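You operate a simulated robot arm through the tools that you are given. There is no shell and no other tool.

You are at the controls of a simulated two-armed robot. One attempt, no reset.

Task
Pack sleeves by the PACK card's count and fold the carton shut.
Fine: sleeves from the small tray, one to a cell, the rest stay in the tray; all four flaps down.

It is judged by the outcome, as a careful person would: the job done as asked, and still so three seconds after it is handed in. It fails if anything else is knocked over, pushed out of place, dropped, spilled or broken. Flat cloth is picked up by pressing the open fingertips on it (5 to 10 N) and closing them slowly along it; thin cloth reads only 2 to 8 mm in the jaws.

Robot
Two 7-joint arms with three-finger grippers on one trunk that stands fixed in place. Base frame: the origin is at the foot of the trunk, x ahead of it, y to its left, z up; the work surface is at about z = 760. Lengths are in mm, angles in rad, forces in N, time in s.
The left shoulder is at [70, 165, 1238], the right one opposite. With the tool pointing down near the work surface each hand reaches from about 260 to 860 mm from the base axis, measured 20 degrees to its own side. Payload 3.91 kg a hand.
The TCP of each hand is the grasp point between the finger pads, 30 mm short of the fingertips. In the tool frame z runs along the fingers and y along their closing line. Largest opening 116 mm; the body of the gripper starts 73 mm behind the TCP.
Orientation is that of the tool frame in the base frame, as [roll, pitch, yaw] about the fixed x, y, z axes, in that order (R = Rz(yaw) Ry(pitch) Rx(roll)). With the fingers straight down and closing along the base's y, the tool's x points along the base's -x, its y along +y and its z along -z.

Tools
- The arms move only by the tool nudge_tool. It takes "left_commands", "right_commands" or both (then of equal length, played together; a hand with none holds still); each is a list that holds one entry, the list of rows, each a list of 6 numbers: the shift along the tool's x, y, z in mm, then the turn, a rotation vector about the tool's x, y, z in rad. In form: [[[tx, ty, tz, rx, ry, rz], ...]]. A call has 1 to 20 rows; each row shifts and turns the commanded pose from where the row before left it, along the tool's axes as they then stand. "left_jaw" and "right_jaw" are, for a hand that has rows, the gripper command, from -1 (shut) to 1 (fully open), values between in proportion, set as the call begins (left out, the last holds). Rows are played at 5 a second. More than 50 mm and 0.15 rad between two rows, or a gripper value outside its range, and nothing of the call is played. A pose out of reach is approached as far as the arm can. The call stops where the force on the tool passes 40 N (or 10 N more than at its start, if that is more) or the arm is blocked; 0.2 s more then pass. The fingers move at their own pace (about 153 mm/s each) and stop on an object; they squeeze with about 24 N. The grip force told is the motor's: it shows also when the fingers shut on nothing. Time passes only in rows, and 0.2 s behind the last, so rows that do not move let the fingers close. The reply holds the time, the measured pose of the TCP, the force on the tool along the base axes, the opening and the grip force, in the units named above and with some noise, with the torque about the TCP (base axes, N m) and any sound that the robot's microphone picked up, and new pictures: "pictures" is both (left out), scene, wrist or none (wrist: the cameras of the hands that moved).
- Cameras (640 x 400 px; columns grow to the right, rows downward): "scene" is now at [136.5, -1, 1551.1]; the picture's right is [0.00, -1.00, 0.00], its down [-0.62, -0.00, -0.78] and it looks along [0.78, 0.00, -0.62] (base axes); focal length 363 px, centre (320, 200). "left" rides on the left gripper at [75, 17, -88] in its tool frame; the picture's right is [-0.22, 0.97, 0.00], its down [-0.70, -0.16, -0.70] and it looks along [-0.68, -0.16, 0.71] (tool axes); focal length 247 px, centre (320, 200). "right" rides on the right gripper at [52, 56, -88] in its tool frame; the picture's right is [-0.73, 0.68, 0.00], its down [-0.49, -0.52, -0.70] and it looks along [-0.48, -0.51, 0.71] (tool axes); focal length 247 px, centre (320, 200).
- slide_trunk(by): slides the trunk up (or, below 0, down) by that many mm; the arms and the scene camera ride with it, the base frame stays. It gives what a move gives, with no picture.
- head_to(pan, tilt): turns the head with the scene camera to pan (to the left, within 1.501 rad either way) and tilt (down, from -0.506 to 1.204), counted from straight ahead of the robot. It gives what a move gives, and a new picture of the scene camera.
- pixel_to_xyz(camera, pixels): for up to 12 pixels [column, row] of the newest picture of that camera ("zoom" is the newest enlarged one), the place [x, y, z] in the base frame of the surface seen there, good to about 2 mm. No time passes.
- inspect(camera, box): a new picture of the part [left, top, right, bottom] of that camera's present view, enlarged. No time passes.
- sign_off(): hands the job in; it is judged then, once.

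Unless the task says otherwise, let go and move clear before handing in.

The tools are called after ">>>" as name(argument=value, ...) on one line, values as JSON. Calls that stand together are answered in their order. nudge_tool: Moves the arms, as the interface text tells. Its arguments: {"type":"object","properties":{"left_commands":{"type":"array"},"left_jaw":{"type":"number"},"right_commands":{"type":"array"},"right_jaw":{"type":"number"},"pictures":{"type":"string","enum":["both","scene","wrist","none"]}},"required":[]} The other tools are called the same way: slide_trunk (by) slides the trunk up or down; head_to (pan, tilt) turns the head that bears the scene camera; pixel_to_xyz (camera, pixels) gives the place of the surface under pixels of a picture; inspect (camera, box) takes an enlarged picture of a part of a camera's view; sign_off () hands the job in.

At the start:

```text
time_s: 0.0
left_position: [548.0, 222.0, 1160.0]
left_tool_rot: [-3.141, 0.0, -3.141]
left_ft_force: [-0.3, 0.2, 0.4]
left_torque: [-0.01, -0.05, -0.02]
left_width: 116.0
left_finger_force: 0.0
right_position: [573.8, -202.8, 1212.4]
right_tool_rot: [3.14, 0.0, 3.14]
right_ft_force: [0.1, 0.0, -0.2]
right_torque: [-0.02, 0.02, -0.01]
right_width: 115.9
right_finger_force: 0.0
trunk travel left (down, up): [-775.0, 65.0]
head pan, tilt: [0.002, 0.67]
```

scene: 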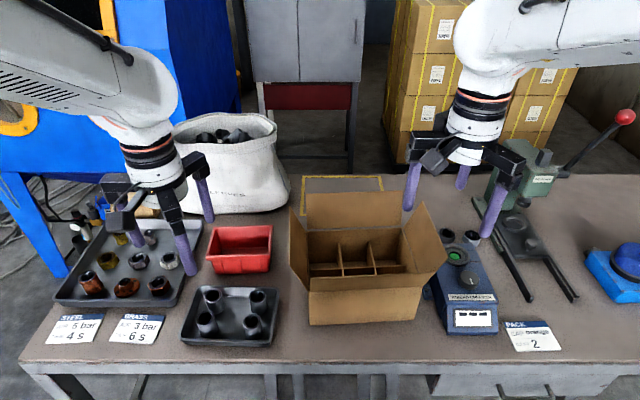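
right: 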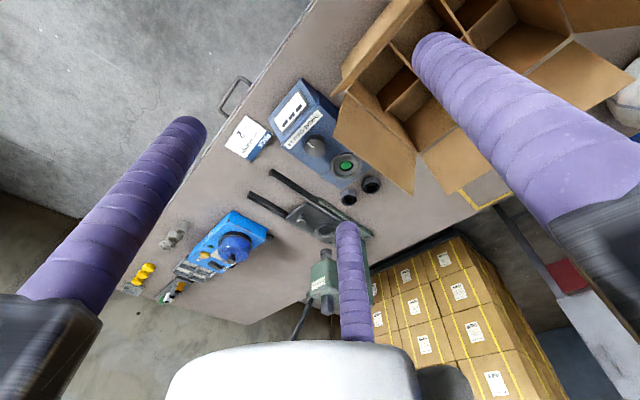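
left: 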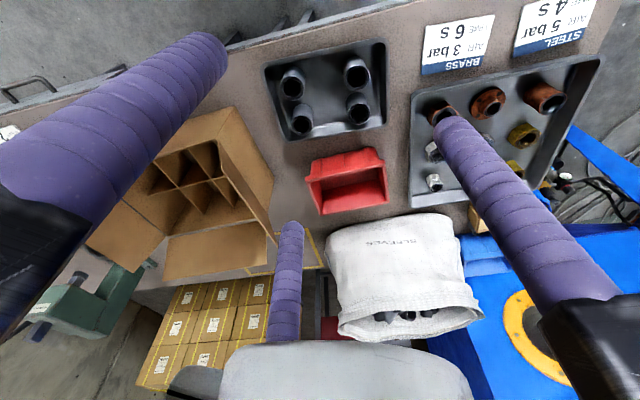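

The scene shows the small tray with four dark sleeves near (232,315), the open carton near (365,265), and the PACK card at (533,338). I'll zoom in on these.

>>> inspect(camera="scene", box=[490, 310, 580, 366])

>>> inspect(camera="scene", box=[170, 270, 298, 350])

>>> inspect(camera="scene", box=[270, 170, 510, 340])

```text
7.11 times, centred on (535, 338) of scene
```

zoom: 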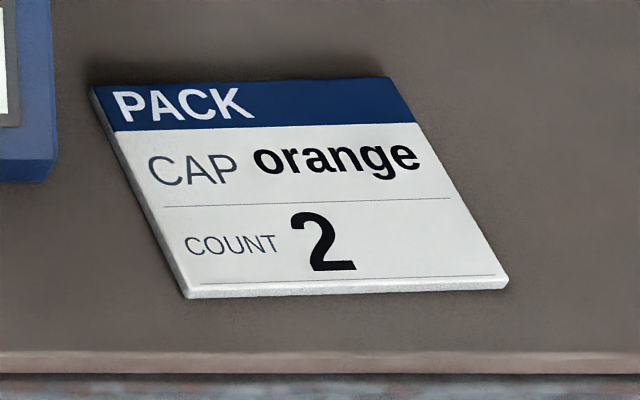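

```text
5.00 times, centred on (234, 310) of scene
```

zoom: 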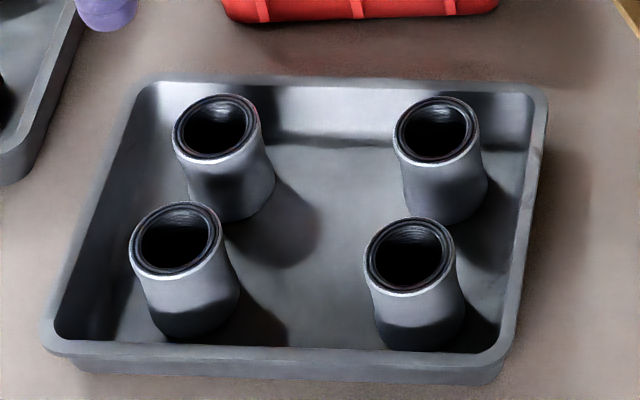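

```text
2.35 times, centred on (390, 255) of scene
```

zoom: 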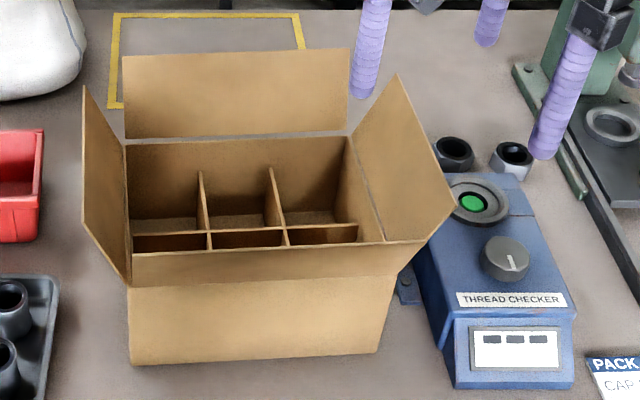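

The card reads COUNT 2. Next I'll measure the sleeves, tray, and carton.

>>> pixel_to_xyz(camera="zoom", pixels=[[128, 145], [346, 137], [385, 242], [130, 280], [392, 275], [130, 365], [375, 352], [125, 55], [348, 50], [85, 90], [398, 76], [455, 210]])

>>> pixel_to_xyz(camera="zoom", pixels=[[200, 172], [208, 232], [270, 170], [287, 232], [130, 237], [357, 228], [160, 222], [235, 220], [310, 217], [288, 245], [130, 255], [384, 244]])

>>> pixel_to_xyz(camera="scene", pixels=[[204, 319], [213, 295], [252, 321], [257, 296], [198, 289], [278, 290], [182, 342], [270, 344], [232, 320], [213, 305], [257, 306], [235, 340]])

>>> head_to(pan=0.0, tilt=0.95)

```text
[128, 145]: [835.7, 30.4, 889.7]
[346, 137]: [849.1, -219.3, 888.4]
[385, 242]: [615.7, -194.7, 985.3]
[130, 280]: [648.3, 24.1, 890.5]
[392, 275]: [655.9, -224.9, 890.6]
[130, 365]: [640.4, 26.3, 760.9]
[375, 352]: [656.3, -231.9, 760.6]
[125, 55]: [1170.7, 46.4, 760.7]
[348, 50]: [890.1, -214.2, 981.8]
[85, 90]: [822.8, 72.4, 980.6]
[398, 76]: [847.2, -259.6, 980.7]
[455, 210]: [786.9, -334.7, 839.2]
```

```text
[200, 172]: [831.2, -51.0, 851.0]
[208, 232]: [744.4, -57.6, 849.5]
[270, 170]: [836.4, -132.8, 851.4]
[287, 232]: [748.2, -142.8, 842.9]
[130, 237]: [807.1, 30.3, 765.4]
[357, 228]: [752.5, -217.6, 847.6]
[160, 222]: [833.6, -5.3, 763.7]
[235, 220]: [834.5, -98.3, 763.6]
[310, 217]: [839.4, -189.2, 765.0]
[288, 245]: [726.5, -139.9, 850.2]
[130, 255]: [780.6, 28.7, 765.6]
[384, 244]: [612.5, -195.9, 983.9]
```

```text
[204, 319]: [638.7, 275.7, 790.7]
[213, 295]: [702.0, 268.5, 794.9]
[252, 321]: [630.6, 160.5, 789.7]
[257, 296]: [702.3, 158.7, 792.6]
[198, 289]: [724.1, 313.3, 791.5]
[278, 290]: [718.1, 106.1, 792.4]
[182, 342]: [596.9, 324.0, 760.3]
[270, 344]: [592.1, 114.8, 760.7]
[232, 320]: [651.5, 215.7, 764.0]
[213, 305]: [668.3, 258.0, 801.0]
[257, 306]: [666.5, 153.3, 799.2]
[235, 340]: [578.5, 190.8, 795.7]
```

```text
time_s: 0.8
left_position: [547.3, 223.4, 1159.7]
left_tool_rot: [-3.14, 0.001, 3.141]
left_ft_force: [0.0, 0.3, 0.8]
left_torque: [-0.02, 0.0, -0.01]
left_width: 115.9
left_finger_force: 0.0
right_position: [574.8, -203.2, 1212.5]
right_tool_rot: [3.141, 0.002, 3.139]
right_ft_force: [0.2, -0.3, 0.4]
right_torque: [0.01, -0.05, 0.0]
right_width: 116.1
right_finger_force: 0.0
trunk travel left (down, up): [-775.0, 65.0]
head pan, tilt: [0.0, 0.949]
```

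scene: 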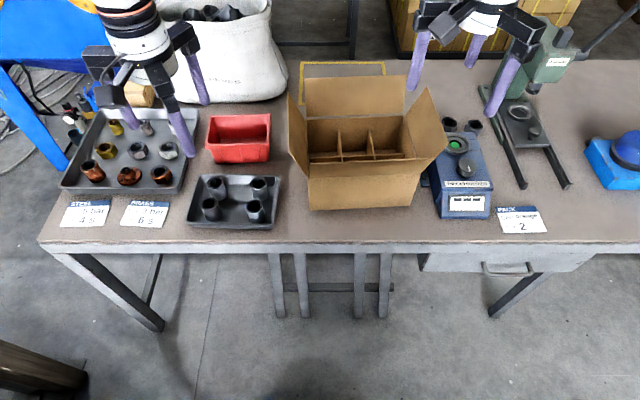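

The carton spans about x 648–845, y −225–28, with its rim at z 890. I'll zoom in on the tray to measure the sleeves precisely.

>>> inspect(camera="scene", box=[184, 165, 288, 230])

>>> inspect(camera="left", box=[250, 30, 410, 130])

```text
6.15 times, centred on (236, 198) of scene
```

zoom: 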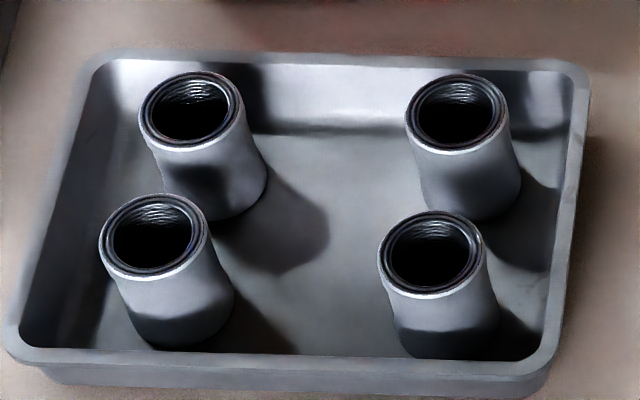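

```text
4.00 times, centred on (330, 80) of left
```

zoom: 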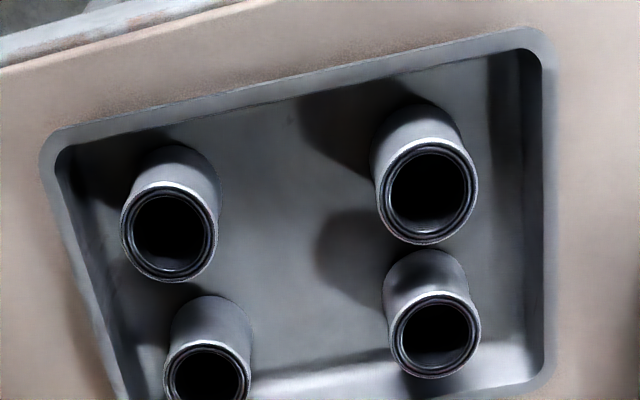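

The left wrist zoom shows all four sleeve rims clearly. I'll locate each rim.

>>> pixel_to_xyz(camera="zoom", pixels=[[124, 235], [215, 232], [170, 187], [170, 279], [380, 190], [475, 190], [427, 144], [427, 240], [393, 336], [478, 335], [436, 295], [436, 376]])

>>> pixel_to_xyz(camera="zoom", pixels=[[166, 380], [249, 378], [207, 345], [300, 200], [46, 170], [540, 45], [300, 250], [548, 360], [60, 165], [520, 60], [270, 330], [205, 155]])

```text
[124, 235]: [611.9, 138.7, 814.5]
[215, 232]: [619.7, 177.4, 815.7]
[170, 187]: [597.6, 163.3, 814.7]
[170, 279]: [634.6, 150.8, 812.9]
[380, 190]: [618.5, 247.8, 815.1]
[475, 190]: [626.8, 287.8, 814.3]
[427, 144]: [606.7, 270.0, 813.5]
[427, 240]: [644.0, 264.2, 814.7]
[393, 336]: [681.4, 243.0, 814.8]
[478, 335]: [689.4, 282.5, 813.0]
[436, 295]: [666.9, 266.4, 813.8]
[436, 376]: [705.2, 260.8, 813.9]
```

```text
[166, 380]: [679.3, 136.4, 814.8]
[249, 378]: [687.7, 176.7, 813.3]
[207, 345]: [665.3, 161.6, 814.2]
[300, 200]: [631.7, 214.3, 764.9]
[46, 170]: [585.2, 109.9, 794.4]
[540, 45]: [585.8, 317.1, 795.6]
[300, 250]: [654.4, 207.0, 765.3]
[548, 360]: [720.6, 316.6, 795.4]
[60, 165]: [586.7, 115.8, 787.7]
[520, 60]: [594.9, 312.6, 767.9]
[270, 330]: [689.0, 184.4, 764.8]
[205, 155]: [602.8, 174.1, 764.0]
```

Sleeve tops are at z≈814, about 41 mm in diameter, with centres at roughly (616,158), (684,157), (624,267) and (686,263). I'll take the left hand above the back-right sleeve with the jaws at about 56 mm.

>>> nudge_tool(left_commands=[[[-17.1, -8.1, 32.5, 0, 0, 0], [-17.1, -8.1, 32.5, 0, 0, 0], [-17.1, -8.1, 32.5, 0, 0, 0], [-17.1, -8.1, 32.5, 0, 0, 0], [-17.1, -8.1, 32.5, 0, 0, 0], [-17.1, -8.1, 32.5, 0, 0, 0], [-17.1, -8.1, 32.5, 0, 0, 0], [-17.1, -8.1, 32.5, 0, 0, 0], [0, 0, 0, 0, 0, 0]]], left_jaw=-0.03)

```text
time_s: 2.8
left_position: [684.9, 157.9, 900.6]
left_tool_rot: [-3.14, 0.001, -3.141]
left_ft_force: [0.5, -1.4, 0.5]
left_torque: [-0.01, -0.01, -0.02]
left_width: 56.4
left_finger_force: 0.0
right_position: [573.8, -202.4, 1212.5]
right_tool_rot: [-3.141, 0.003, 3.14]
right_ft_force: [-0.1, 0.8, 0.4]
right_torque: [0.02, -0.01, -0.01]
right_width: 116.1
right_finger_force: 0.0
trunk travel left (down, up): [-775.0, 65.0]
head pan, tilt: [0.0, 0.949]
```

scene: 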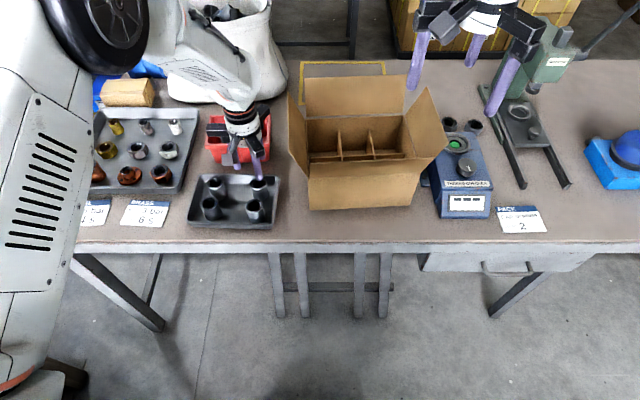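
left: 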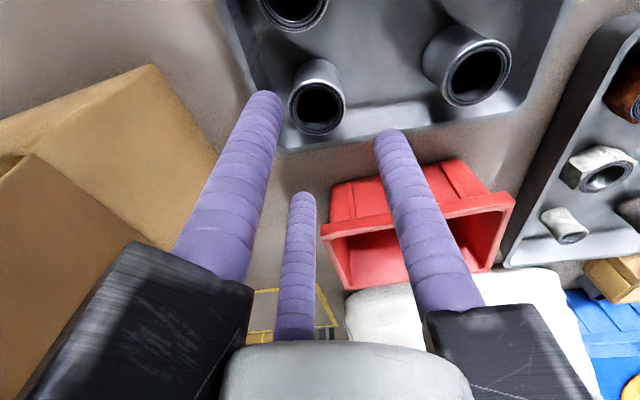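

The left hand is over the sleeve. The picture also shows a third purple bar at (300,260), so I'll locate the fingers and that bar before descending.

>>> pixel_to_xyz(camera="left", pixels=[[265, 100], [388, 138], [302, 197], [297, 330], [205, 260], [445, 290], [340, 370], [318, 65], [318, 132], [291, 102], [342, 100], [190, 300]])

>>> inspect(camera="scene", box=[180, 80, 308, 160])

>>> inspect(camera="scene", box=[190, 150, 286, 210])

```text
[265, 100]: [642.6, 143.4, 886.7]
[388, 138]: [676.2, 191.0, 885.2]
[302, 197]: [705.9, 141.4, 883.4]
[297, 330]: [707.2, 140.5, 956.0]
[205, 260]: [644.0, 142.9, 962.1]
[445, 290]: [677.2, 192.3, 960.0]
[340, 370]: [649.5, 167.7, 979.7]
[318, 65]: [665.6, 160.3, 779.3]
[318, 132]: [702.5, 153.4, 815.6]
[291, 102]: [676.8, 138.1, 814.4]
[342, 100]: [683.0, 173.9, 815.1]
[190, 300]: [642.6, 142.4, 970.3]
```

```text
5.00 times, centred on (244, 120) of scene
```

zoom: 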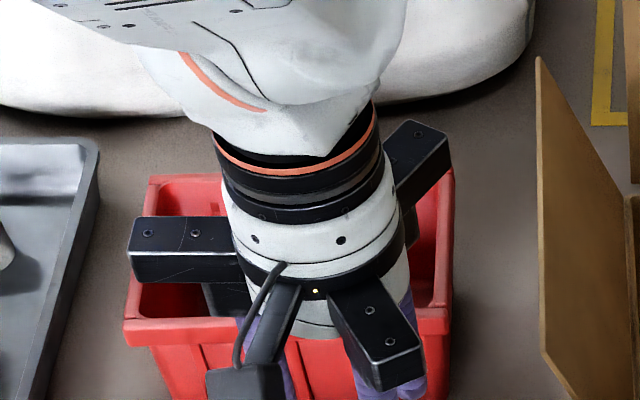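

```text
6.67 times, centred on (238, 180) of scene
```

zoom: 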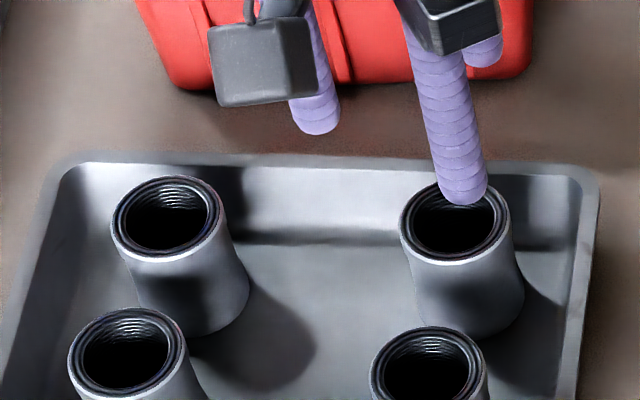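

The hand actually shows three radial finger blocks: left at zoom (185,240), back right at (420,160) and front right at (380,340). I'll measure how far they extend so I can plan clearances in the carton.

>>> pixel_to_xyz(camera="scene", pixels=[[206, 124], [206, 135], [228, 125], [267, 105], [269, 108], [262, 114], [256, 157], [263, 150], [250, 140], [225, 156], [236, 162], [268, 112]])

>>> pixel_to_xyz(camera="zoom", pixels=[[320, 130], [460, 200], [485, 62], [212, 30], [215, 103], [312, 92], [440, 50], [500, 30]])

```text
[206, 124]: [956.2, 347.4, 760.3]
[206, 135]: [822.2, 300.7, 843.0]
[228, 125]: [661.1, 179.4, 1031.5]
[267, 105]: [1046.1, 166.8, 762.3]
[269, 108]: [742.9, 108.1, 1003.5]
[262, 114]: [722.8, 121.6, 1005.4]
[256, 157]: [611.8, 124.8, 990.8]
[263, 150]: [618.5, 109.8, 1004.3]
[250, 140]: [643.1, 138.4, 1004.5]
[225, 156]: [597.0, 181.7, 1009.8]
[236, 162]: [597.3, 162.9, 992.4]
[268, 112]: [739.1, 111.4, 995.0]
```

```text
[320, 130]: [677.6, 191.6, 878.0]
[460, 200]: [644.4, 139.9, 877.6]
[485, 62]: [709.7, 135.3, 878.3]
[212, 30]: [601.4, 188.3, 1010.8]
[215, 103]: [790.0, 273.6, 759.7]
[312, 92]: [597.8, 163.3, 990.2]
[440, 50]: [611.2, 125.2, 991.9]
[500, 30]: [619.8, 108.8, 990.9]
```

The finger blocks reach about 80 mm radially and start about 75 mm above the TCP. The fingers straddle the sleeve, and I'll descend until the tips are just above the tray rim level (TCP z≈827, about 18 mm of overlap).

>>> nudge_tool(left_commands=[[[0, 0, 25, 0, 0, 0], [0, 0, 25, 0, 0, 0], [0.5, -0.7, 15, 0, 0, 0], [0, 0, 8.5, 0, 0, 0], [0, 0, 0, 0, 0, 0]]], left_jaw=-0.03)

>>> inspect(camera="scene", box=[190, 150, 286, 210])

```text
time_s: 4.0
left_position: [683.6, 157.9, 825.1]
left_tool_rot: [3.141, 0.001, -3.142]
left_ft_force: [0.5, 0.8, -0.3]
left_torque: [-0.05, 0.01, 0.0]
left_width: 56.4
left_finger_force: 0.0
right_position: [574.6, -203.9, 1212.9]
right_tool_rot: [-3.141, 0.002, 3.14]
right_ft_force: [0.5, -0.6, 0.5]
right_torque: [0.02, -0.01, -0.02]
right_width: 115.5
right_finger_force: 0.0
trunk travel left (down, up): [-775.0, 65.0]
head pan, tilt: [0.0, 0.949]
```

scene: 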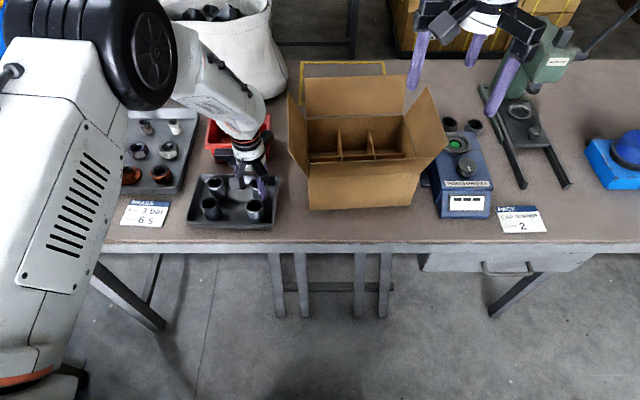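
left: 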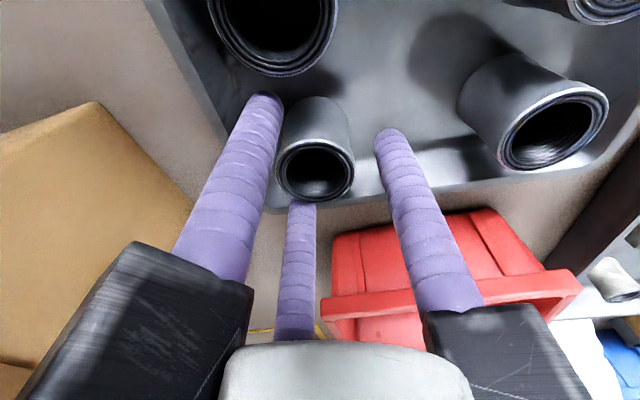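

```text
6.67 times, centred on (238, 180) of scene
```

zoom: 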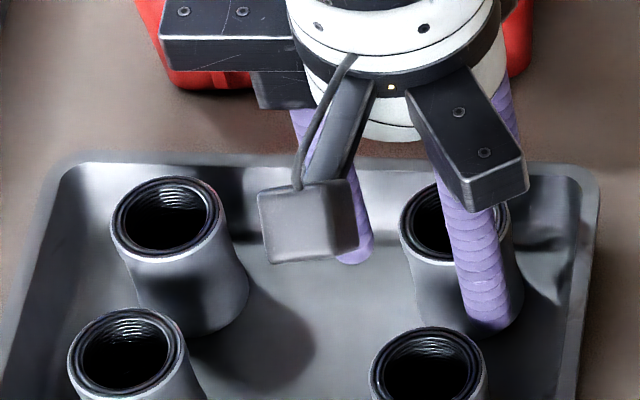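

The sleeve rim sits between the three fingers without contact. I'll close on it.

>>> nudge_tool(left_commands=[[[0, 0, 0, 0, 0, 0], [0, 0, 0, 0, 0, 0], [0, 0, 0, 0, 0, 0], [0, 0, 0, 0, 0, 0]]], left_jaw=-1, pictures="wrist")

```text
time_s: 5.0
left_position: [684.7, 159.6, 825.9]
left_tool_rot: [3.141, 0.001, -3.141]
left_ft_force: [1.1, -0.1, 3.3]
left_torque: [0.08, 0.03, -0.03]
left_width: 39.7
left_finger_force: 24.1
right_position: [574.3, -203.7, 1212.2]
right_tool_rot: [-3.14, 0.001, 3.14]
right_ft_force: [0.0, -0.7, 0.7]
right_torque: [-0.01, 0.01, 0.01]
right_width: 115.9
right_finger_force: 0.1
trunk travel left (down, up): [-775.0, 65.0]
head pan, tilt: [0.0, 0.949]
```

left: 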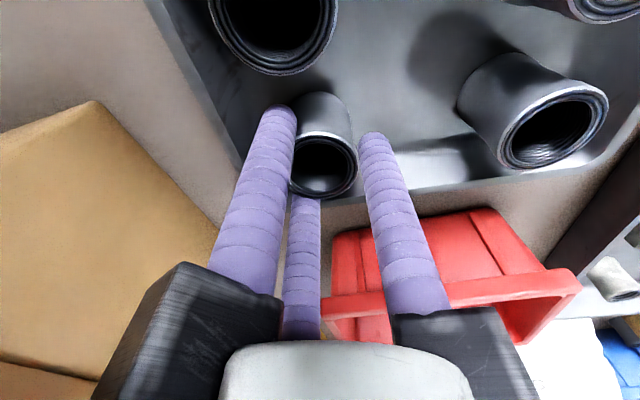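

The jaws stopped at 39.7 mm with 24 N, so the sleeve is held. I'll lift it straight up.

>>> nudge_tool(left_commands=[[[0, 0, -10, 0, 0, 0], [0, 0, -20, 0, 0, 0], [0, 0, -40, 0, 0, 0], [0, 0, -45, 0, 0, 0], [0, 0, -45, 0, 0, 0], [0, 0, -45, 0, 0, 0], [0, 0, -45, 0, 0, 0], [0, 0, 0, 0, 0, 0]]])

>>> inspect(camera="scene", box=[180, 60, 308, 210])

```text
time_s: 6.8
left_position: [681.8, 157.8, 1072.9]
left_tool_rot: [-3.14, -0.001, 3.141]
left_ft_force: [0.5, 0.3, -3.1]
left_torque: [-0.03, 0.01, 0.02]
left_width: 39.7
left_finger_force: 24.3
right_position: [575.3, -201.9, 1212.0]
right_tool_rot: [3.141, 0.0, 3.14]
right_ft_force: [0.6, 0.1, 0.1]
right_torque: [0.03, 0.01, 0.0]
right_width: 115.7
right_finger_force: 0.1
trunk travel left (down, up): [-775.0, 65.0]
head pan, tilt: [0.0, 0.949]
```

scene: 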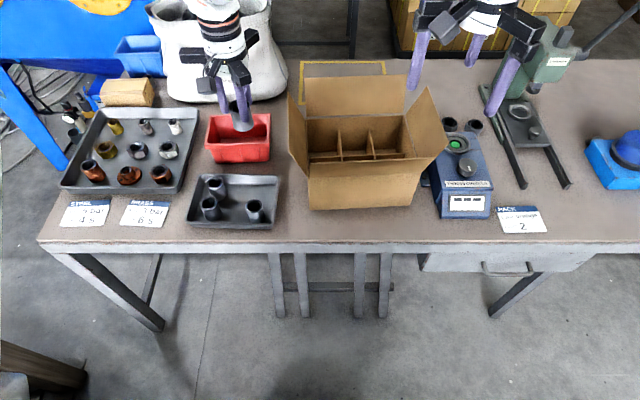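
left: 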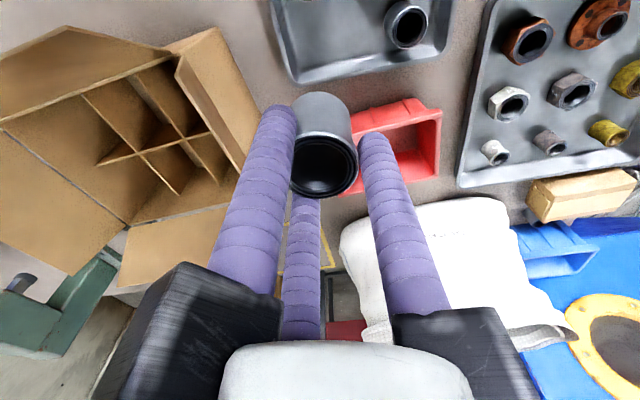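

```text
2.67 times, centred on (244, 135) of scene
```

zoom: 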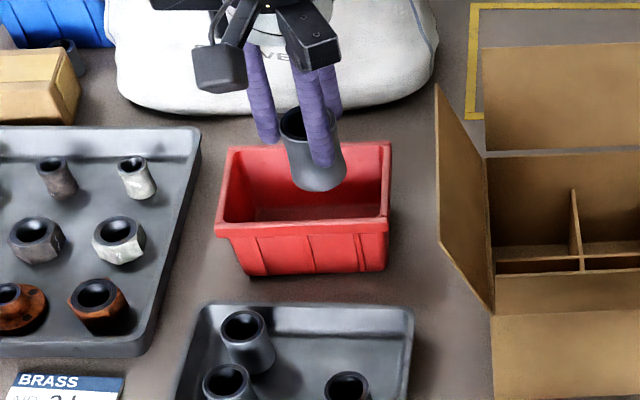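

The sleeve hangs firmly. The left wrist view shows the carton's divider grid, so I'll zoom in and measure the cells.

>>> inspect(camera="left", box=[0, 20, 288, 200])

```text
2.22 times, centred on (144, 110) of left
```

zoom: 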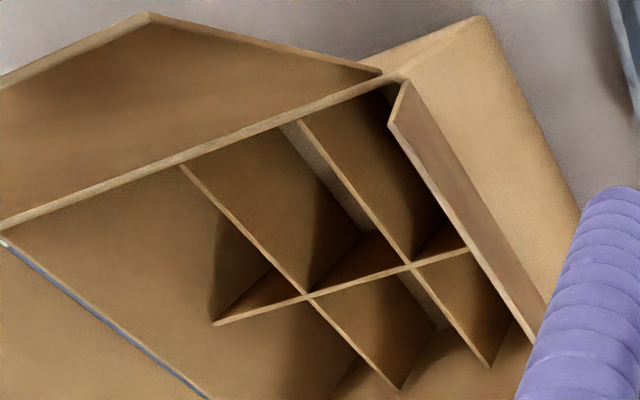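

>>> pixel_to_xyz(camera="zoom", pixels=[[182, 165], [307, 295], [399, 387], [292, 124], [409, 265], [488, 366], [215, 322], [465, 250], [330, 330], [395, 77], [5, 228], [200, 158]])

```text
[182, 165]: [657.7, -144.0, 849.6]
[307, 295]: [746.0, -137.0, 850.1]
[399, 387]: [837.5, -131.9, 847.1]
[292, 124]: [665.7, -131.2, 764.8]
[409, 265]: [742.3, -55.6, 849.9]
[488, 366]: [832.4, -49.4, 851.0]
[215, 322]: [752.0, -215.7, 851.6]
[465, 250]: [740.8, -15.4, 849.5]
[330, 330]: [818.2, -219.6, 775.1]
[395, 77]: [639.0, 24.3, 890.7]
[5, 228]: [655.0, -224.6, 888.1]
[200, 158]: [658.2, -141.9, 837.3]
```

Divider intersections are at (746,−137) and (742,−56), so the carton is yawed about +0.063 rad. I'll turn the left hand in place so one finger block points toward +x and move the right hand out of the way.

>>> nudge_tool(left_commands=[[[0, 0, 0, 0, 0, 0.1371], [0, 0, 0, 0, 0, 0.1371], [0, 0, 0, 0, 0, 0.1371], [0, 0, 0, 0, 0, 0.1371], [0, 0, 0, 0, 0, 0.1371], [0, 0, 0, 0, 0, 0.1371], [0, 0, 0, 0, 0, 0.1371], [0, 0, 0, 0, 0, 0.1371], [0, 0, 0, 0, 0, 0.1371], [0, 0, 0, 0, 0, 0.1371], [0, 0, 0, 0, 0, 0.1371], [0, 0, 0, 0, 0, 0]]], right_commands=[[[12, -20, 0, 0, 0, 0], [12, -20, 0, 0, 0, 0], [12, -20, 0, 0, 0, 0], [12, -20, 0, 0, 0, 0], [12, -20, 0, 0, 0, 0], [12, -20, 0, 0, 0, 0], [12, -20, 0, 0, 0, 0], [12, -20, 0, 0, 0, 0], [12, -20, 0, 0, 0, 0], [12, -20, 0, 0, 0, 0], [0, 0, 0, 0, 0, 0], [0, 0, 0, 0, 0, 0]]])

```text
time_s: 9.4
left_position: [683.4, 157.6, 1075.9]
left_tool_rot: [3.141, 0.001, 1.63]
left_ft_force: [0.4, 0.1, -3.1]
left_torque: [0.0, -0.04, 0.02]
left_width: 39.7
left_finger_force: 24.7
right_position: [454.4, -402.6, 1213.2]
right_tool_rot: [-3.141, 0.001, 3.14]
right_ft_force: [-0.7, -0.2, 0.8]
right_torque: [-0.02, 0.03, -0.01]
right_width: 115.9
right_finger_force: 0.0
trunk travel left (down, up): [-775.0, 65.0]
head pan, tilt: [0.0, 0.949]
```

scene: 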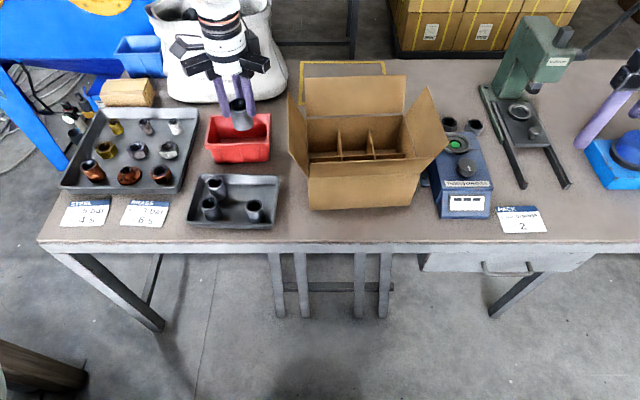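
right: 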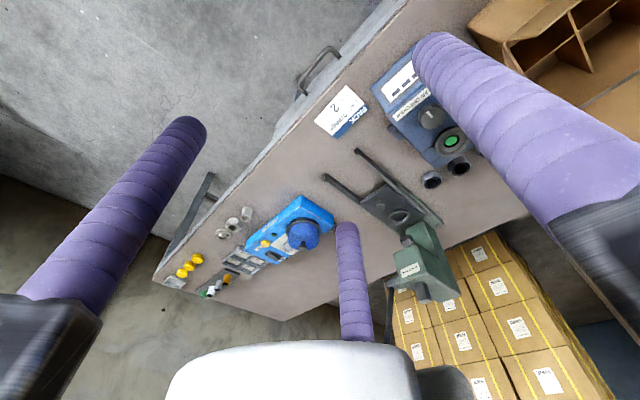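
left: 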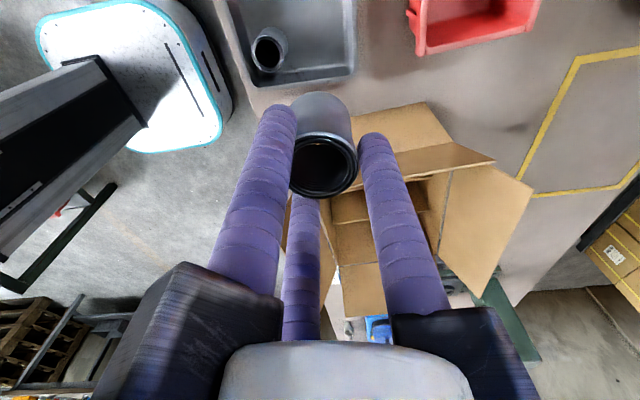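

The rotation worked (yaw 1.63). Now I'll carry the sleeve over the front-middle cell at height.

>>> nudge_tool(left_commands=[[[-25, 0.1, 0, 0, 0, 0], [-42, 0.1, 0, 0, 0, 0], [-42, 0.1, 0, 0, 0, 0], [-42, 0.1, 0, 0, 0, 0], [-42, 0, 0, 0, 0, 0], [-42, 0, 0, 0, 0, 0], [-22, 0, 0, 0, 0, 0], [0, 0, 0, 0, 0, 0]]])

>>> inspect(camera="scene", box=[270, 50, 470, 220])

```text
time_s: 11.2
left_position: [697.8, -97.1, 1075.3]
left_tool_rot: [-3.14, 0.0, 1.634]
left_ft_force: [0.2, 0.5, -2.7]
left_torque: [0.01, -0.04, 0.01]
left_width: 39.5
left_finger_force: 24.3
right_position: [454.1, -402.3, 1213.2]
right_tool_rot: [3.141, -0.001, 3.141]
right_ft_force: [1.3, -0.2, -0.3]
right_torque: [-0.01, 0.03, 0.0]
right_width: 115.9
right_finger_force: 0.1
trunk travel left (down, up): [-775.0, 65.0]
head pan, tilt: [0.0, 0.949]
```

scene: 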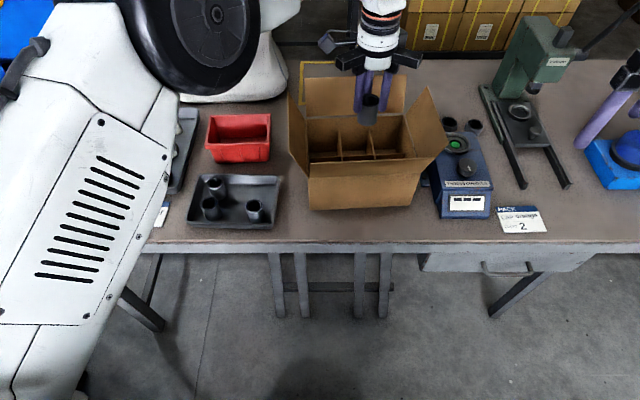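
left: 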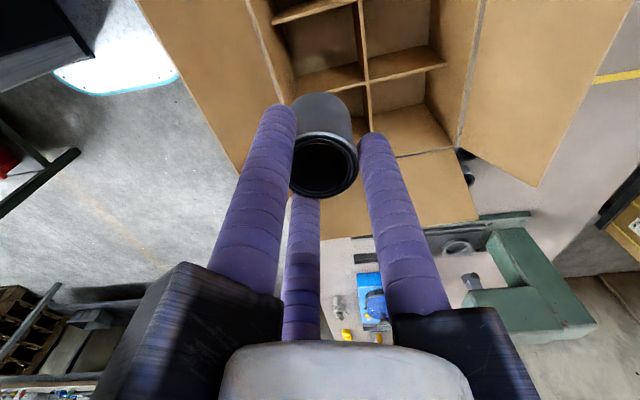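

```text
2.35 times, centred on (370, 135) of scene
```

zoom: 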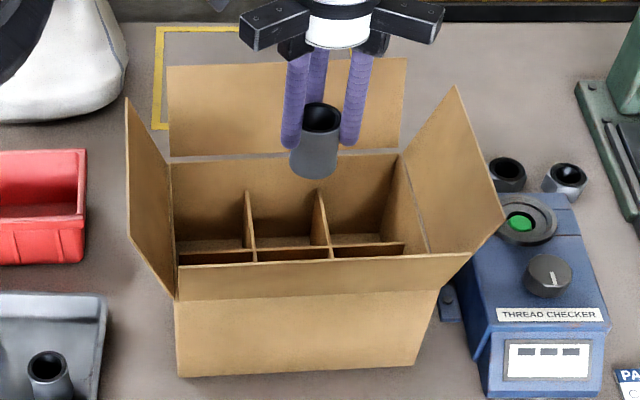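

The sleeve is over the front-middle cell. I'll measure how far forward the finger blocks and the flap edge extend before lowering.

>>> pixel_to_xyz(camera="zoom", pixels=[[243, 48], [255, 48], [300, 30], [430, 40], [440, 20], [380, 35], [290, 150], [350, 140], [300, 175], [333, 172], [170, 298], [470, 254]])

>>> pixel_to_xyz(camera="scene", pixels=[[326, 160], [370, 158], [415, 155], [310, 162], [340, 55], [330, 45]])

```text
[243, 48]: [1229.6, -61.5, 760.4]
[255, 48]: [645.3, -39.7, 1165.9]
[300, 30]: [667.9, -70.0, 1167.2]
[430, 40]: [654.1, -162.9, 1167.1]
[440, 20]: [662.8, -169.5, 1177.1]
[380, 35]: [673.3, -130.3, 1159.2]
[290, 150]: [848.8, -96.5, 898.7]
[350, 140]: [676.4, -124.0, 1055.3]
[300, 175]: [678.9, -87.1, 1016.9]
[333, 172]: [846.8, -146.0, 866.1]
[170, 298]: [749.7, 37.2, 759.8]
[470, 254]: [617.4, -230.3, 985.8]
```

```text
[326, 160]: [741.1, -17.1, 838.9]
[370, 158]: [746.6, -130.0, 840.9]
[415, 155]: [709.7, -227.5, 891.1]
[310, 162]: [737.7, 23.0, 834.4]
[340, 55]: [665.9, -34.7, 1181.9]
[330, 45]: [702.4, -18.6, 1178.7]
```

The block corners clear the front flap by about 12 mm at the release height. I'll lower to just above the floor and check.

>>> nudge_tool(left_commands=[[[-2, 1, 20, 0, 0, 0], [0, 0, 40, 0, 0, 0], [0, 0, 40, 0, 0, 0], [0, 0, 40, 0, 0, 0], [0, 0, 40, 0, 0, 0], [0, 0, 30, 0, 0, 0], [0, 0, 20, 0, 0, 0], [0, 0, 0, 0, 0, 0]]])

>>> inspect(camera="scene", box=[270, 50, 470, 220])

```text
time_s: 13.0
left_position: [702.4, -100.2, 845.0]
left_tool_rot: [3.141, 0.0, 1.631]
left_ft_force: [0.1, -0.1, -2.2]
left_torque: [-0.01, -0.04, 0.02]
left_width: 39.5
left_finger_force: 23.3
right_position: [454.8, -402.2, 1213.4]
right_tool_rot: [3.142, 0.0, 3.14]
right_ft_force: [-0.6, 0.3, 0.2]
right_torque: [0.02, -0.01, -0.02]
right_width: 116.2
right_finger_force: 0.0
trunk travel left (down, up): [-775.0, 65.0]
head pan, tilt: [0.0, 0.949]
```

scene: 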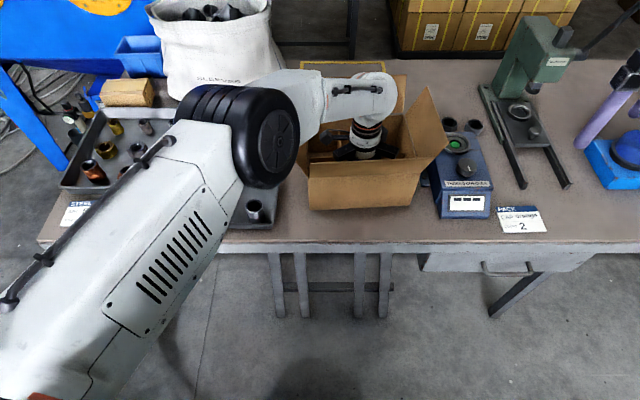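
left: 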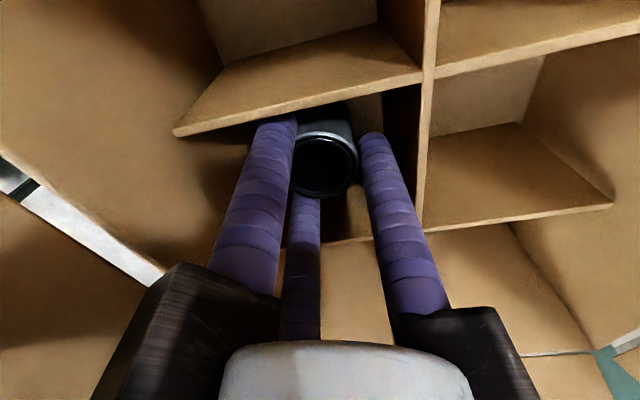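

```text
2.35 times, centred on (370, 135) of scene
```

zoom: 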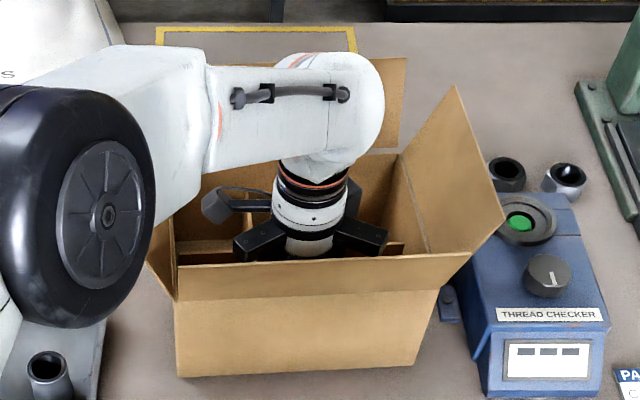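

The sleeve is in the cell area with the walls clear. Before lowering the last 15 mm, I'll check the forearm's clearance over the left flap.

>>> pixel_to_xyz(camera="scene", pixels=[[318, 122], [300, 128], [292, 165], [270, 185], [262, 150], [340, 118], [360, 115], [322, 165], [350, 158]])

>>> pixel_to_xyz(camera="left", pixels=[[180, 132], [420, 78], [325, 188], [290, 105], [375, 100], [370, 238], [420, 225], [325, 135]])

```text
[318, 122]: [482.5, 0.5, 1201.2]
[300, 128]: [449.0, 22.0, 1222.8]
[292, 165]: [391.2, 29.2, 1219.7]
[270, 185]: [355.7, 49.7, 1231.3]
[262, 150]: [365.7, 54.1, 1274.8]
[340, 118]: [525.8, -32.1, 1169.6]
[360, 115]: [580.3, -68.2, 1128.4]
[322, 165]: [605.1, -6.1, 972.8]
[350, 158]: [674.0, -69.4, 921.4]
```

```text
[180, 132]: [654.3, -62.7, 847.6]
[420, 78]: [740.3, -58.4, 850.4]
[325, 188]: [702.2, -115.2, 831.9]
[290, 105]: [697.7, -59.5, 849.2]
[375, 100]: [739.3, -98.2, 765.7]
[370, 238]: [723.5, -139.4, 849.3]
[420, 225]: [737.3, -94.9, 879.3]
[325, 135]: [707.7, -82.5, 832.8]
```

The forearm is well clear (z above 1170). F2 is close to the central divider at x≈743, so I'll shift 4 mm toward −x and lower 14 mm.

>>> nudge_tool(left_commands=[[[0, -4, 0, 0, 0, 0], [0, 0, 7, 0, 0, 0], [0, 0, 5, 0, 0, 0], [0, 0, 2.5, 0, 0, 0], [0, 0, 0, 0, 0, 0]]], pictures="wrist")

```text
time_s: 14.2
left_position: [697.6, -99.9, 831.5]
left_tool_rot: [3.14, 0.0, 1.631]
left_ft_force: [-1.3, -0.8, -2.3]
left_torque: [-0.03, -0.01, -0.03]
left_width: 39.6
left_finger_force: 24.1
right_position: [455.2, -402.4, 1213.0]
right_tool_rot: [3.141, -0.001, 3.139]
right_ft_force: [0.0, 0.2, 0.4]
right_torque: [-0.01, 0.02, 0.01]
right_width: 115.7
right_finger_force: 0.0
trunk travel left (down, up): [-775.0, 65.0]
head pan, tilt: [0.0, 0.949]
```

left: 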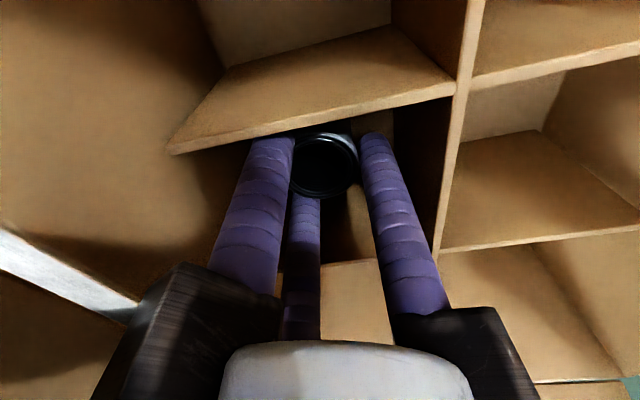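

There is no contact yet. I'll step down slowly until the floor takes the weight.

>>> nudge_tool(left_commands=[[[0, 0, 1, 0, 0, 0], [0, 0, 1, 0, 0, 0], [0, 0, 1, 0, 0, 0], [0, 0, 0, 0, 0, 0]]], pictures="none")

```text
time_s: 15.2
left_position: [696.5, -101.2, 829.0]
left_tool_rot: [3.141, 0.0, 1.633]
left_ft_force: [0.9, -0.2, -2.4]
left_torque: [0.01, 0.0, 0.01]
left_width: 39.6
left_finger_force: 23.8
right_position: [455.6, -404.2, 1213.8]
right_tool_rot: [-3.141, 0.0, 3.139]
right_ft_force: [0.2, -0.6, 0.3]
right_torque: [0.0, 0.04, 0.0]
right_width: 116.4
right_finger_force: 0.1
trunk travel left (down, up): [-775.0, 65.0]
head pan, tilt: [0.0, 0.949]
```

>>> nudge_tool(left_commands=[[[0, 0, 1, 0, 0, 0], [0, 0, 1, 0, 0, 0], [0, 0, 0, 0, 0, 0]]], pictures="none")

```text
time_s: 16.0
left_position: [696.7, -102.4, 826.4]
left_tool_rot: [3.139, 0.0, 1.632]
left_ft_force: [0.5, 1.5, 3.9]
left_torque: [0.17, -0.09, 0.02]
left_width: 39.8
left_finger_force: 24.1
right_position: [453.7, -403.1, 1212.8]
right_tool_rot: [3.141, 0.002, 3.139]
right_ft_force: [0.2, 0.5, -0.2]
right_torque: [-0.01, 0.0, 0.02]
right_width: 115.9
right_finger_force: 0.1
trunk travel left (down, up): [-775.0, 65.0]
head pan, tilt: [0.0, 0.949]
```

The vertical force flipped from −2.4 to +3.9 N, so the sleeve is on the floor. I'll open the jaws only to about 48 mm.

>>> nudge_tool(left_commands=[[[0, 0, 0, 0, 0, 0], [0, 0, 0, 0, 0, 0], [0, 0, 0, 0, 0, 0]]], left_jaw=-0.17, pictures="wrist")

```text
time_s: 16.8
left_position: [696.6, -101.2, 825.7]
left_tool_rot: [-3.141, 0.0, 1.632]
left_ft_force: [0.2, -0.6, -0.3]
left_torque: [0.04, 0.02, -0.02]
left_width: 48.0
left_finger_force: 0.0
right_position: [454.4, -403.0, 1213.1]
right_tool_rot: [3.141, -0.001, 3.14]
right_ft_force: [-0.4, -0.1, -0.3]
right_torque: [-0.03, 0.03, 0.02]
right_width: 115.9
right_finger_force: 0.1
trunk travel left (down, up): [-775.0, 65.0]
head pan, tilt: [0.0, 0.949]
```

left: 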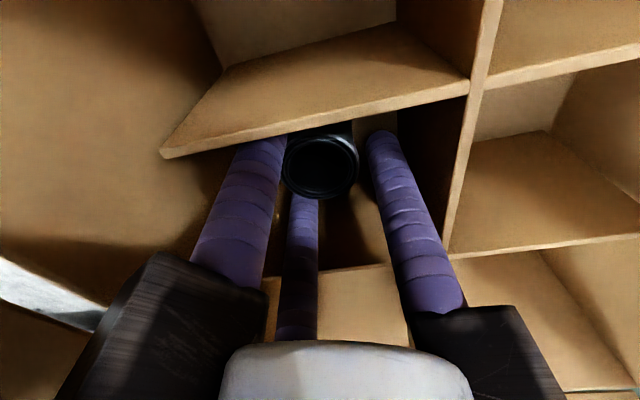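

The fingers are free at 48.0 mm and nothing is touching. I'll rise straight up.

>>> nudge_tool(left_commands=[[[0, 0, -10, 0, 0, 0], [0, 0, -20, 0, 0, 0], [0, 0, -40, 0, 0, 0], [0, 0, -45, 0, 0, 0], [0, 0, -45, 0, 0, 0], [0, 0, -45, 0, 0, 0], [0, 0, -45, 0, 0, 0], [0, 0, 0, 0, 0, 0]]])

```text
time_s: 18.6
left_position: [697.8, -104.0, 1075.2]
left_tool_rot: [3.141, -0.001, 1.633]
left_ft_force: [-0.2, -0.3, 0.4]
left_torque: [-0.02, -0.01, 0.01]
left_width: 48.3
left_finger_force: 0.1
right_position: [455.4, -402.2, 1213.2]
right_tool_rot: [3.14, 0.0, 3.141]
right_ft_force: [-0.2, 0.9, -0.2]
right_torque: [-0.01, 0.0, -0.03]
right_width: 116.0
right_finger_force: 0.0
trunk travel left (down, up): [-775.0, 65.0]
head pan, tilt: [0.0, 0.949]
```

scene: 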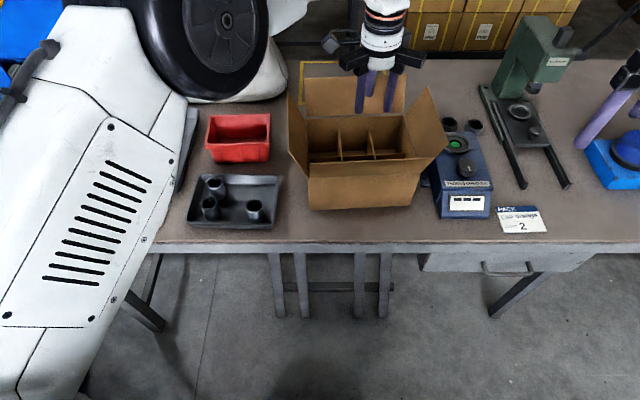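
left: 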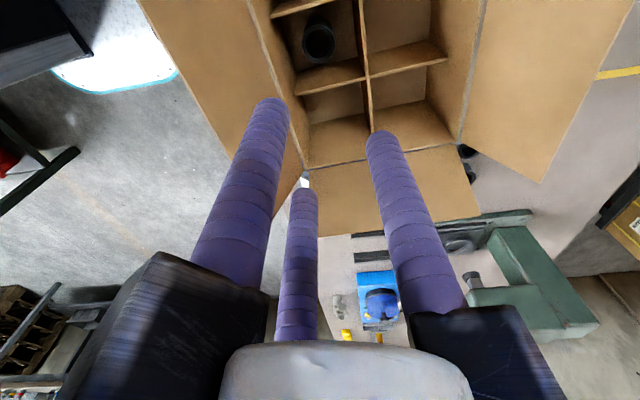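

The sleeve now appears at left px (318,42). I'll confirm which cell it's standing in.

>>> pixel_to_xyz(camera="left", pixels=[[302, 42], [334, 42], [318, 60], [318, 24], [370, 70], [372, 130], [360, 5], [275, 12], [300, 85], [300, 160], [447, 55], [330, 100]])

>>> inspect(camera="left", box=[230, 0, 490, 160])

```text
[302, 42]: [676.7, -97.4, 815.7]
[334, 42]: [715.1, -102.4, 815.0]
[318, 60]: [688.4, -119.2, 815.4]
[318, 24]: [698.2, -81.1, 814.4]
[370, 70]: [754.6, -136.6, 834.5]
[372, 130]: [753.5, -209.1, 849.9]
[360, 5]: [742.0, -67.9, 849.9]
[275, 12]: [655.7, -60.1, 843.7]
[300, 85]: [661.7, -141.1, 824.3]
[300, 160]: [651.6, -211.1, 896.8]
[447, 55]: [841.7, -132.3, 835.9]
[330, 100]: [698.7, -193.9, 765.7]
```

```text
2.46 times, centred on (360, 80) of left
```

zoom: 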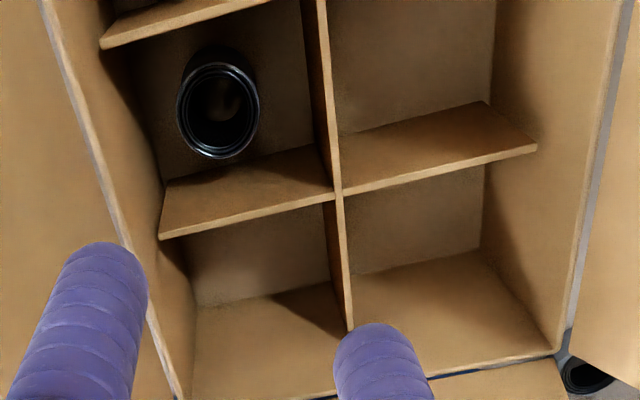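

The first sleeve stands in the front-middle cell, centred near (696,−100) with its top at 815. Now I'll move to the front-right sleeve A at (616,158).

>>> nudge_tool(left_commands=[[[33.1, -8.2, 0, 0, 0, 0], [33.1, -8.2, 0, 0, 0, 0], [33.1, -8.2, 0, 0, 0, 0], [33.1, -8.2, 0, 0, 0, 0], [33.1, -8.2, 0, 0, 0, 0], [33.1, -8.2, 0, 0, 0, 0], [33.1, -8.2, 0, 0, 0, 0], [33.1, -8.2, 0, 0, 0, 0], [0, 0, 45, 0, 0, 0], [0, 0, 45, 0, 0, 0], [0, 0, 45, 0, 0, 0], [0, 0, 35, 0, 0, 0], [0, 0, 0, 0, 0, 0]]], left_jaw=-0.03)

>>> inspect(camera="left", box=[180, 20, 500, 220])

```text
time_s: 21.4
left_position: [616.6, 158.8, 905.5]
left_tool_rot: [3.139, 0.0, 1.632]
left_ft_force: [0.5, 0.4, 0.4]
left_torque: [0.03, -0.02, -0.01]
left_width: 56.4
left_finger_force: 0.1
right_position: [454.4, -401.4, 1213.9]
right_tool_rot: [3.14, 0.001, 3.139]
right_ft_force: [1.0, -0.1, -0.2]
right_torque: [0.01, -0.02, -0.01]
right_width: 116.2
right_finger_force: 0.0
trunk travel left (down, up): [-775.0, 65.0]
head pan, tilt: [0.0, 0.949]
```

scene: 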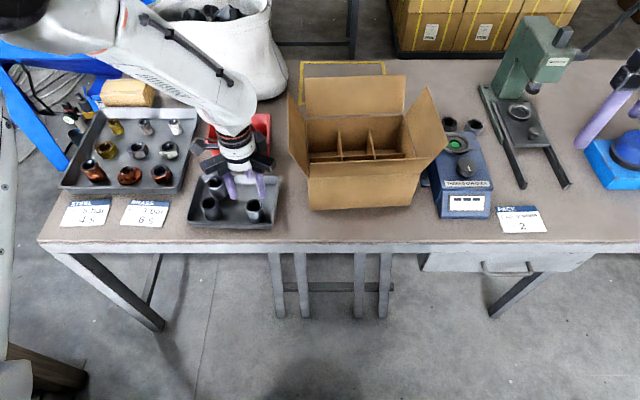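
left: 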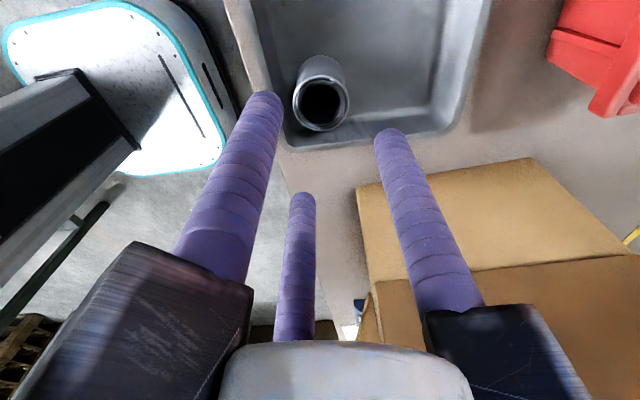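

```text
2.00 times, centred on (340, 120) of left
```

zoom: 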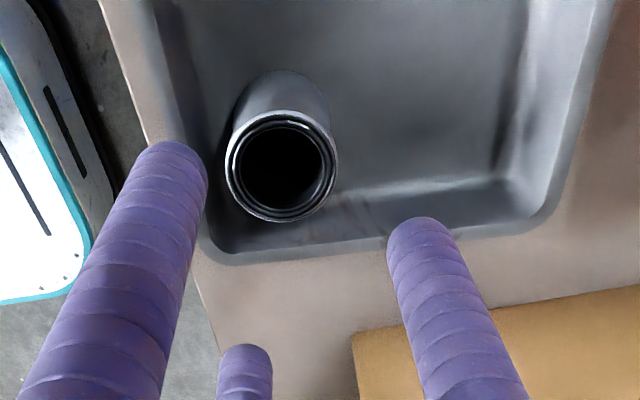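

>>> pixel_to_xyz(camera="zoom", pixels=[[228, 166], [336, 166], [282, 112], [282, 219], [300, 250], [140, 130], [230, 258], [170, 150]])

```text
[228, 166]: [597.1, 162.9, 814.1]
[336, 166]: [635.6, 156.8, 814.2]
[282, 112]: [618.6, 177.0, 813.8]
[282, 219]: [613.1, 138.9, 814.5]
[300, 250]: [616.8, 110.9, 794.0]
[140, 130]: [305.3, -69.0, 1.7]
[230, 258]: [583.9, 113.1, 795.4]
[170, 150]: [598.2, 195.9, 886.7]
```

Sleeve A is centred at (616,158), directly below the TCP. I'll descend 79 mm, then close in a separate step.

>>> nudge_tool(left_commands=[[[0, 0, 30, 0, 0, 0], [0, 0, 25, 0, 0, 0], [0, 0, 15, 0, 0, 0], [0, 0, 9, 0, 0, 0], [0, 0, 0, 0, 0, 0]]], pictures="wrist")

```text
time_s: 22.6
left_position: [614.9, 159.7, 827.7]
left_tool_rot: [-3.141, 0.001, 1.631]
left_ft_force: [0.0, 0.2, -0.4]
left_torque: [0.02, -0.01, -0.01]
left_width: 56.3
left_finger_force: 0.0
right_position: [454.1, -402.6, 1213.4]
right_tool_rot: [3.14, 0.002, 3.139]
right_ft_force: [-0.3, -0.3, -1.3]
right_torque: [0.02, -0.01, 0.01]
right_width: 116.0
right_finger_force: 0.0
trunk travel left (down, up): [-775.0, 65.0]
head pan, tilt: [0.0, 0.949]
```

left: 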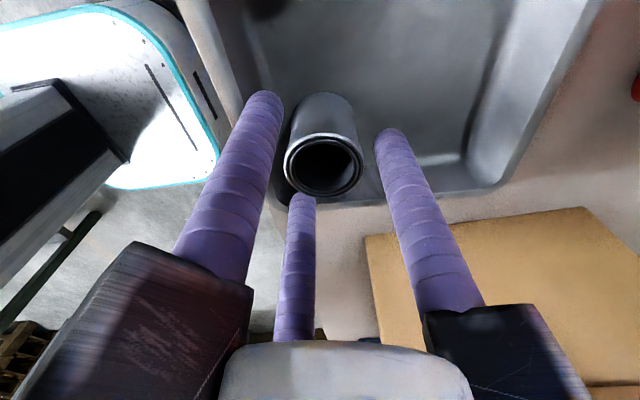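

>>> nudge_tool(left_commands=[[[0, 0, 1, 0, 0, 0], [0, 0, 0, 0, 0, 0], [0, 0, 0, 0, 0, 0], [0, 0, 0, 0, 0, 0]]], left_jaw=-1, pictures="wrist")

```text
time_s: 23.6
left_position: [615.1, 159.1, 828.1]
left_tool_rot: [3.14, -0.001, 1.631]
left_ft_force: [3.2, 3.0, 9.3]
left_torque: [0.15, 0.04, -0.07]
left_width: 39.4
left_finger_force: 23.9
right_position: [454.2, -402.7, 1214.9]
right_tool_rot: [-3.142, 0.002, 3.14]
right_ft_force: [0.4, 1.2, 0.0]
right_torque: [0.01, 0.0, 0.02]
right_width: 115.7
right_finger_force: 0.1
trunk travel left (down, up): [-775.0, 65.0]
head pan, tilt: [0.0, 0.949]
```

left: 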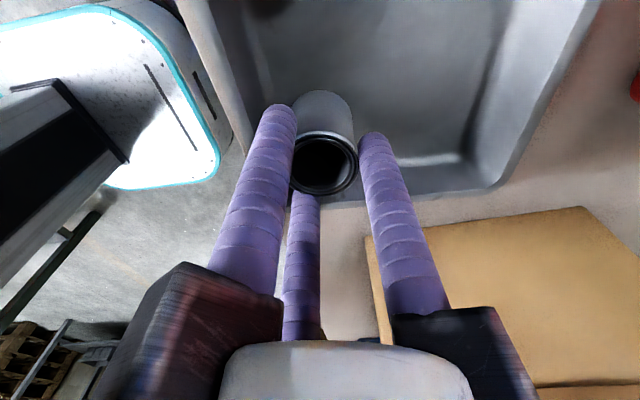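

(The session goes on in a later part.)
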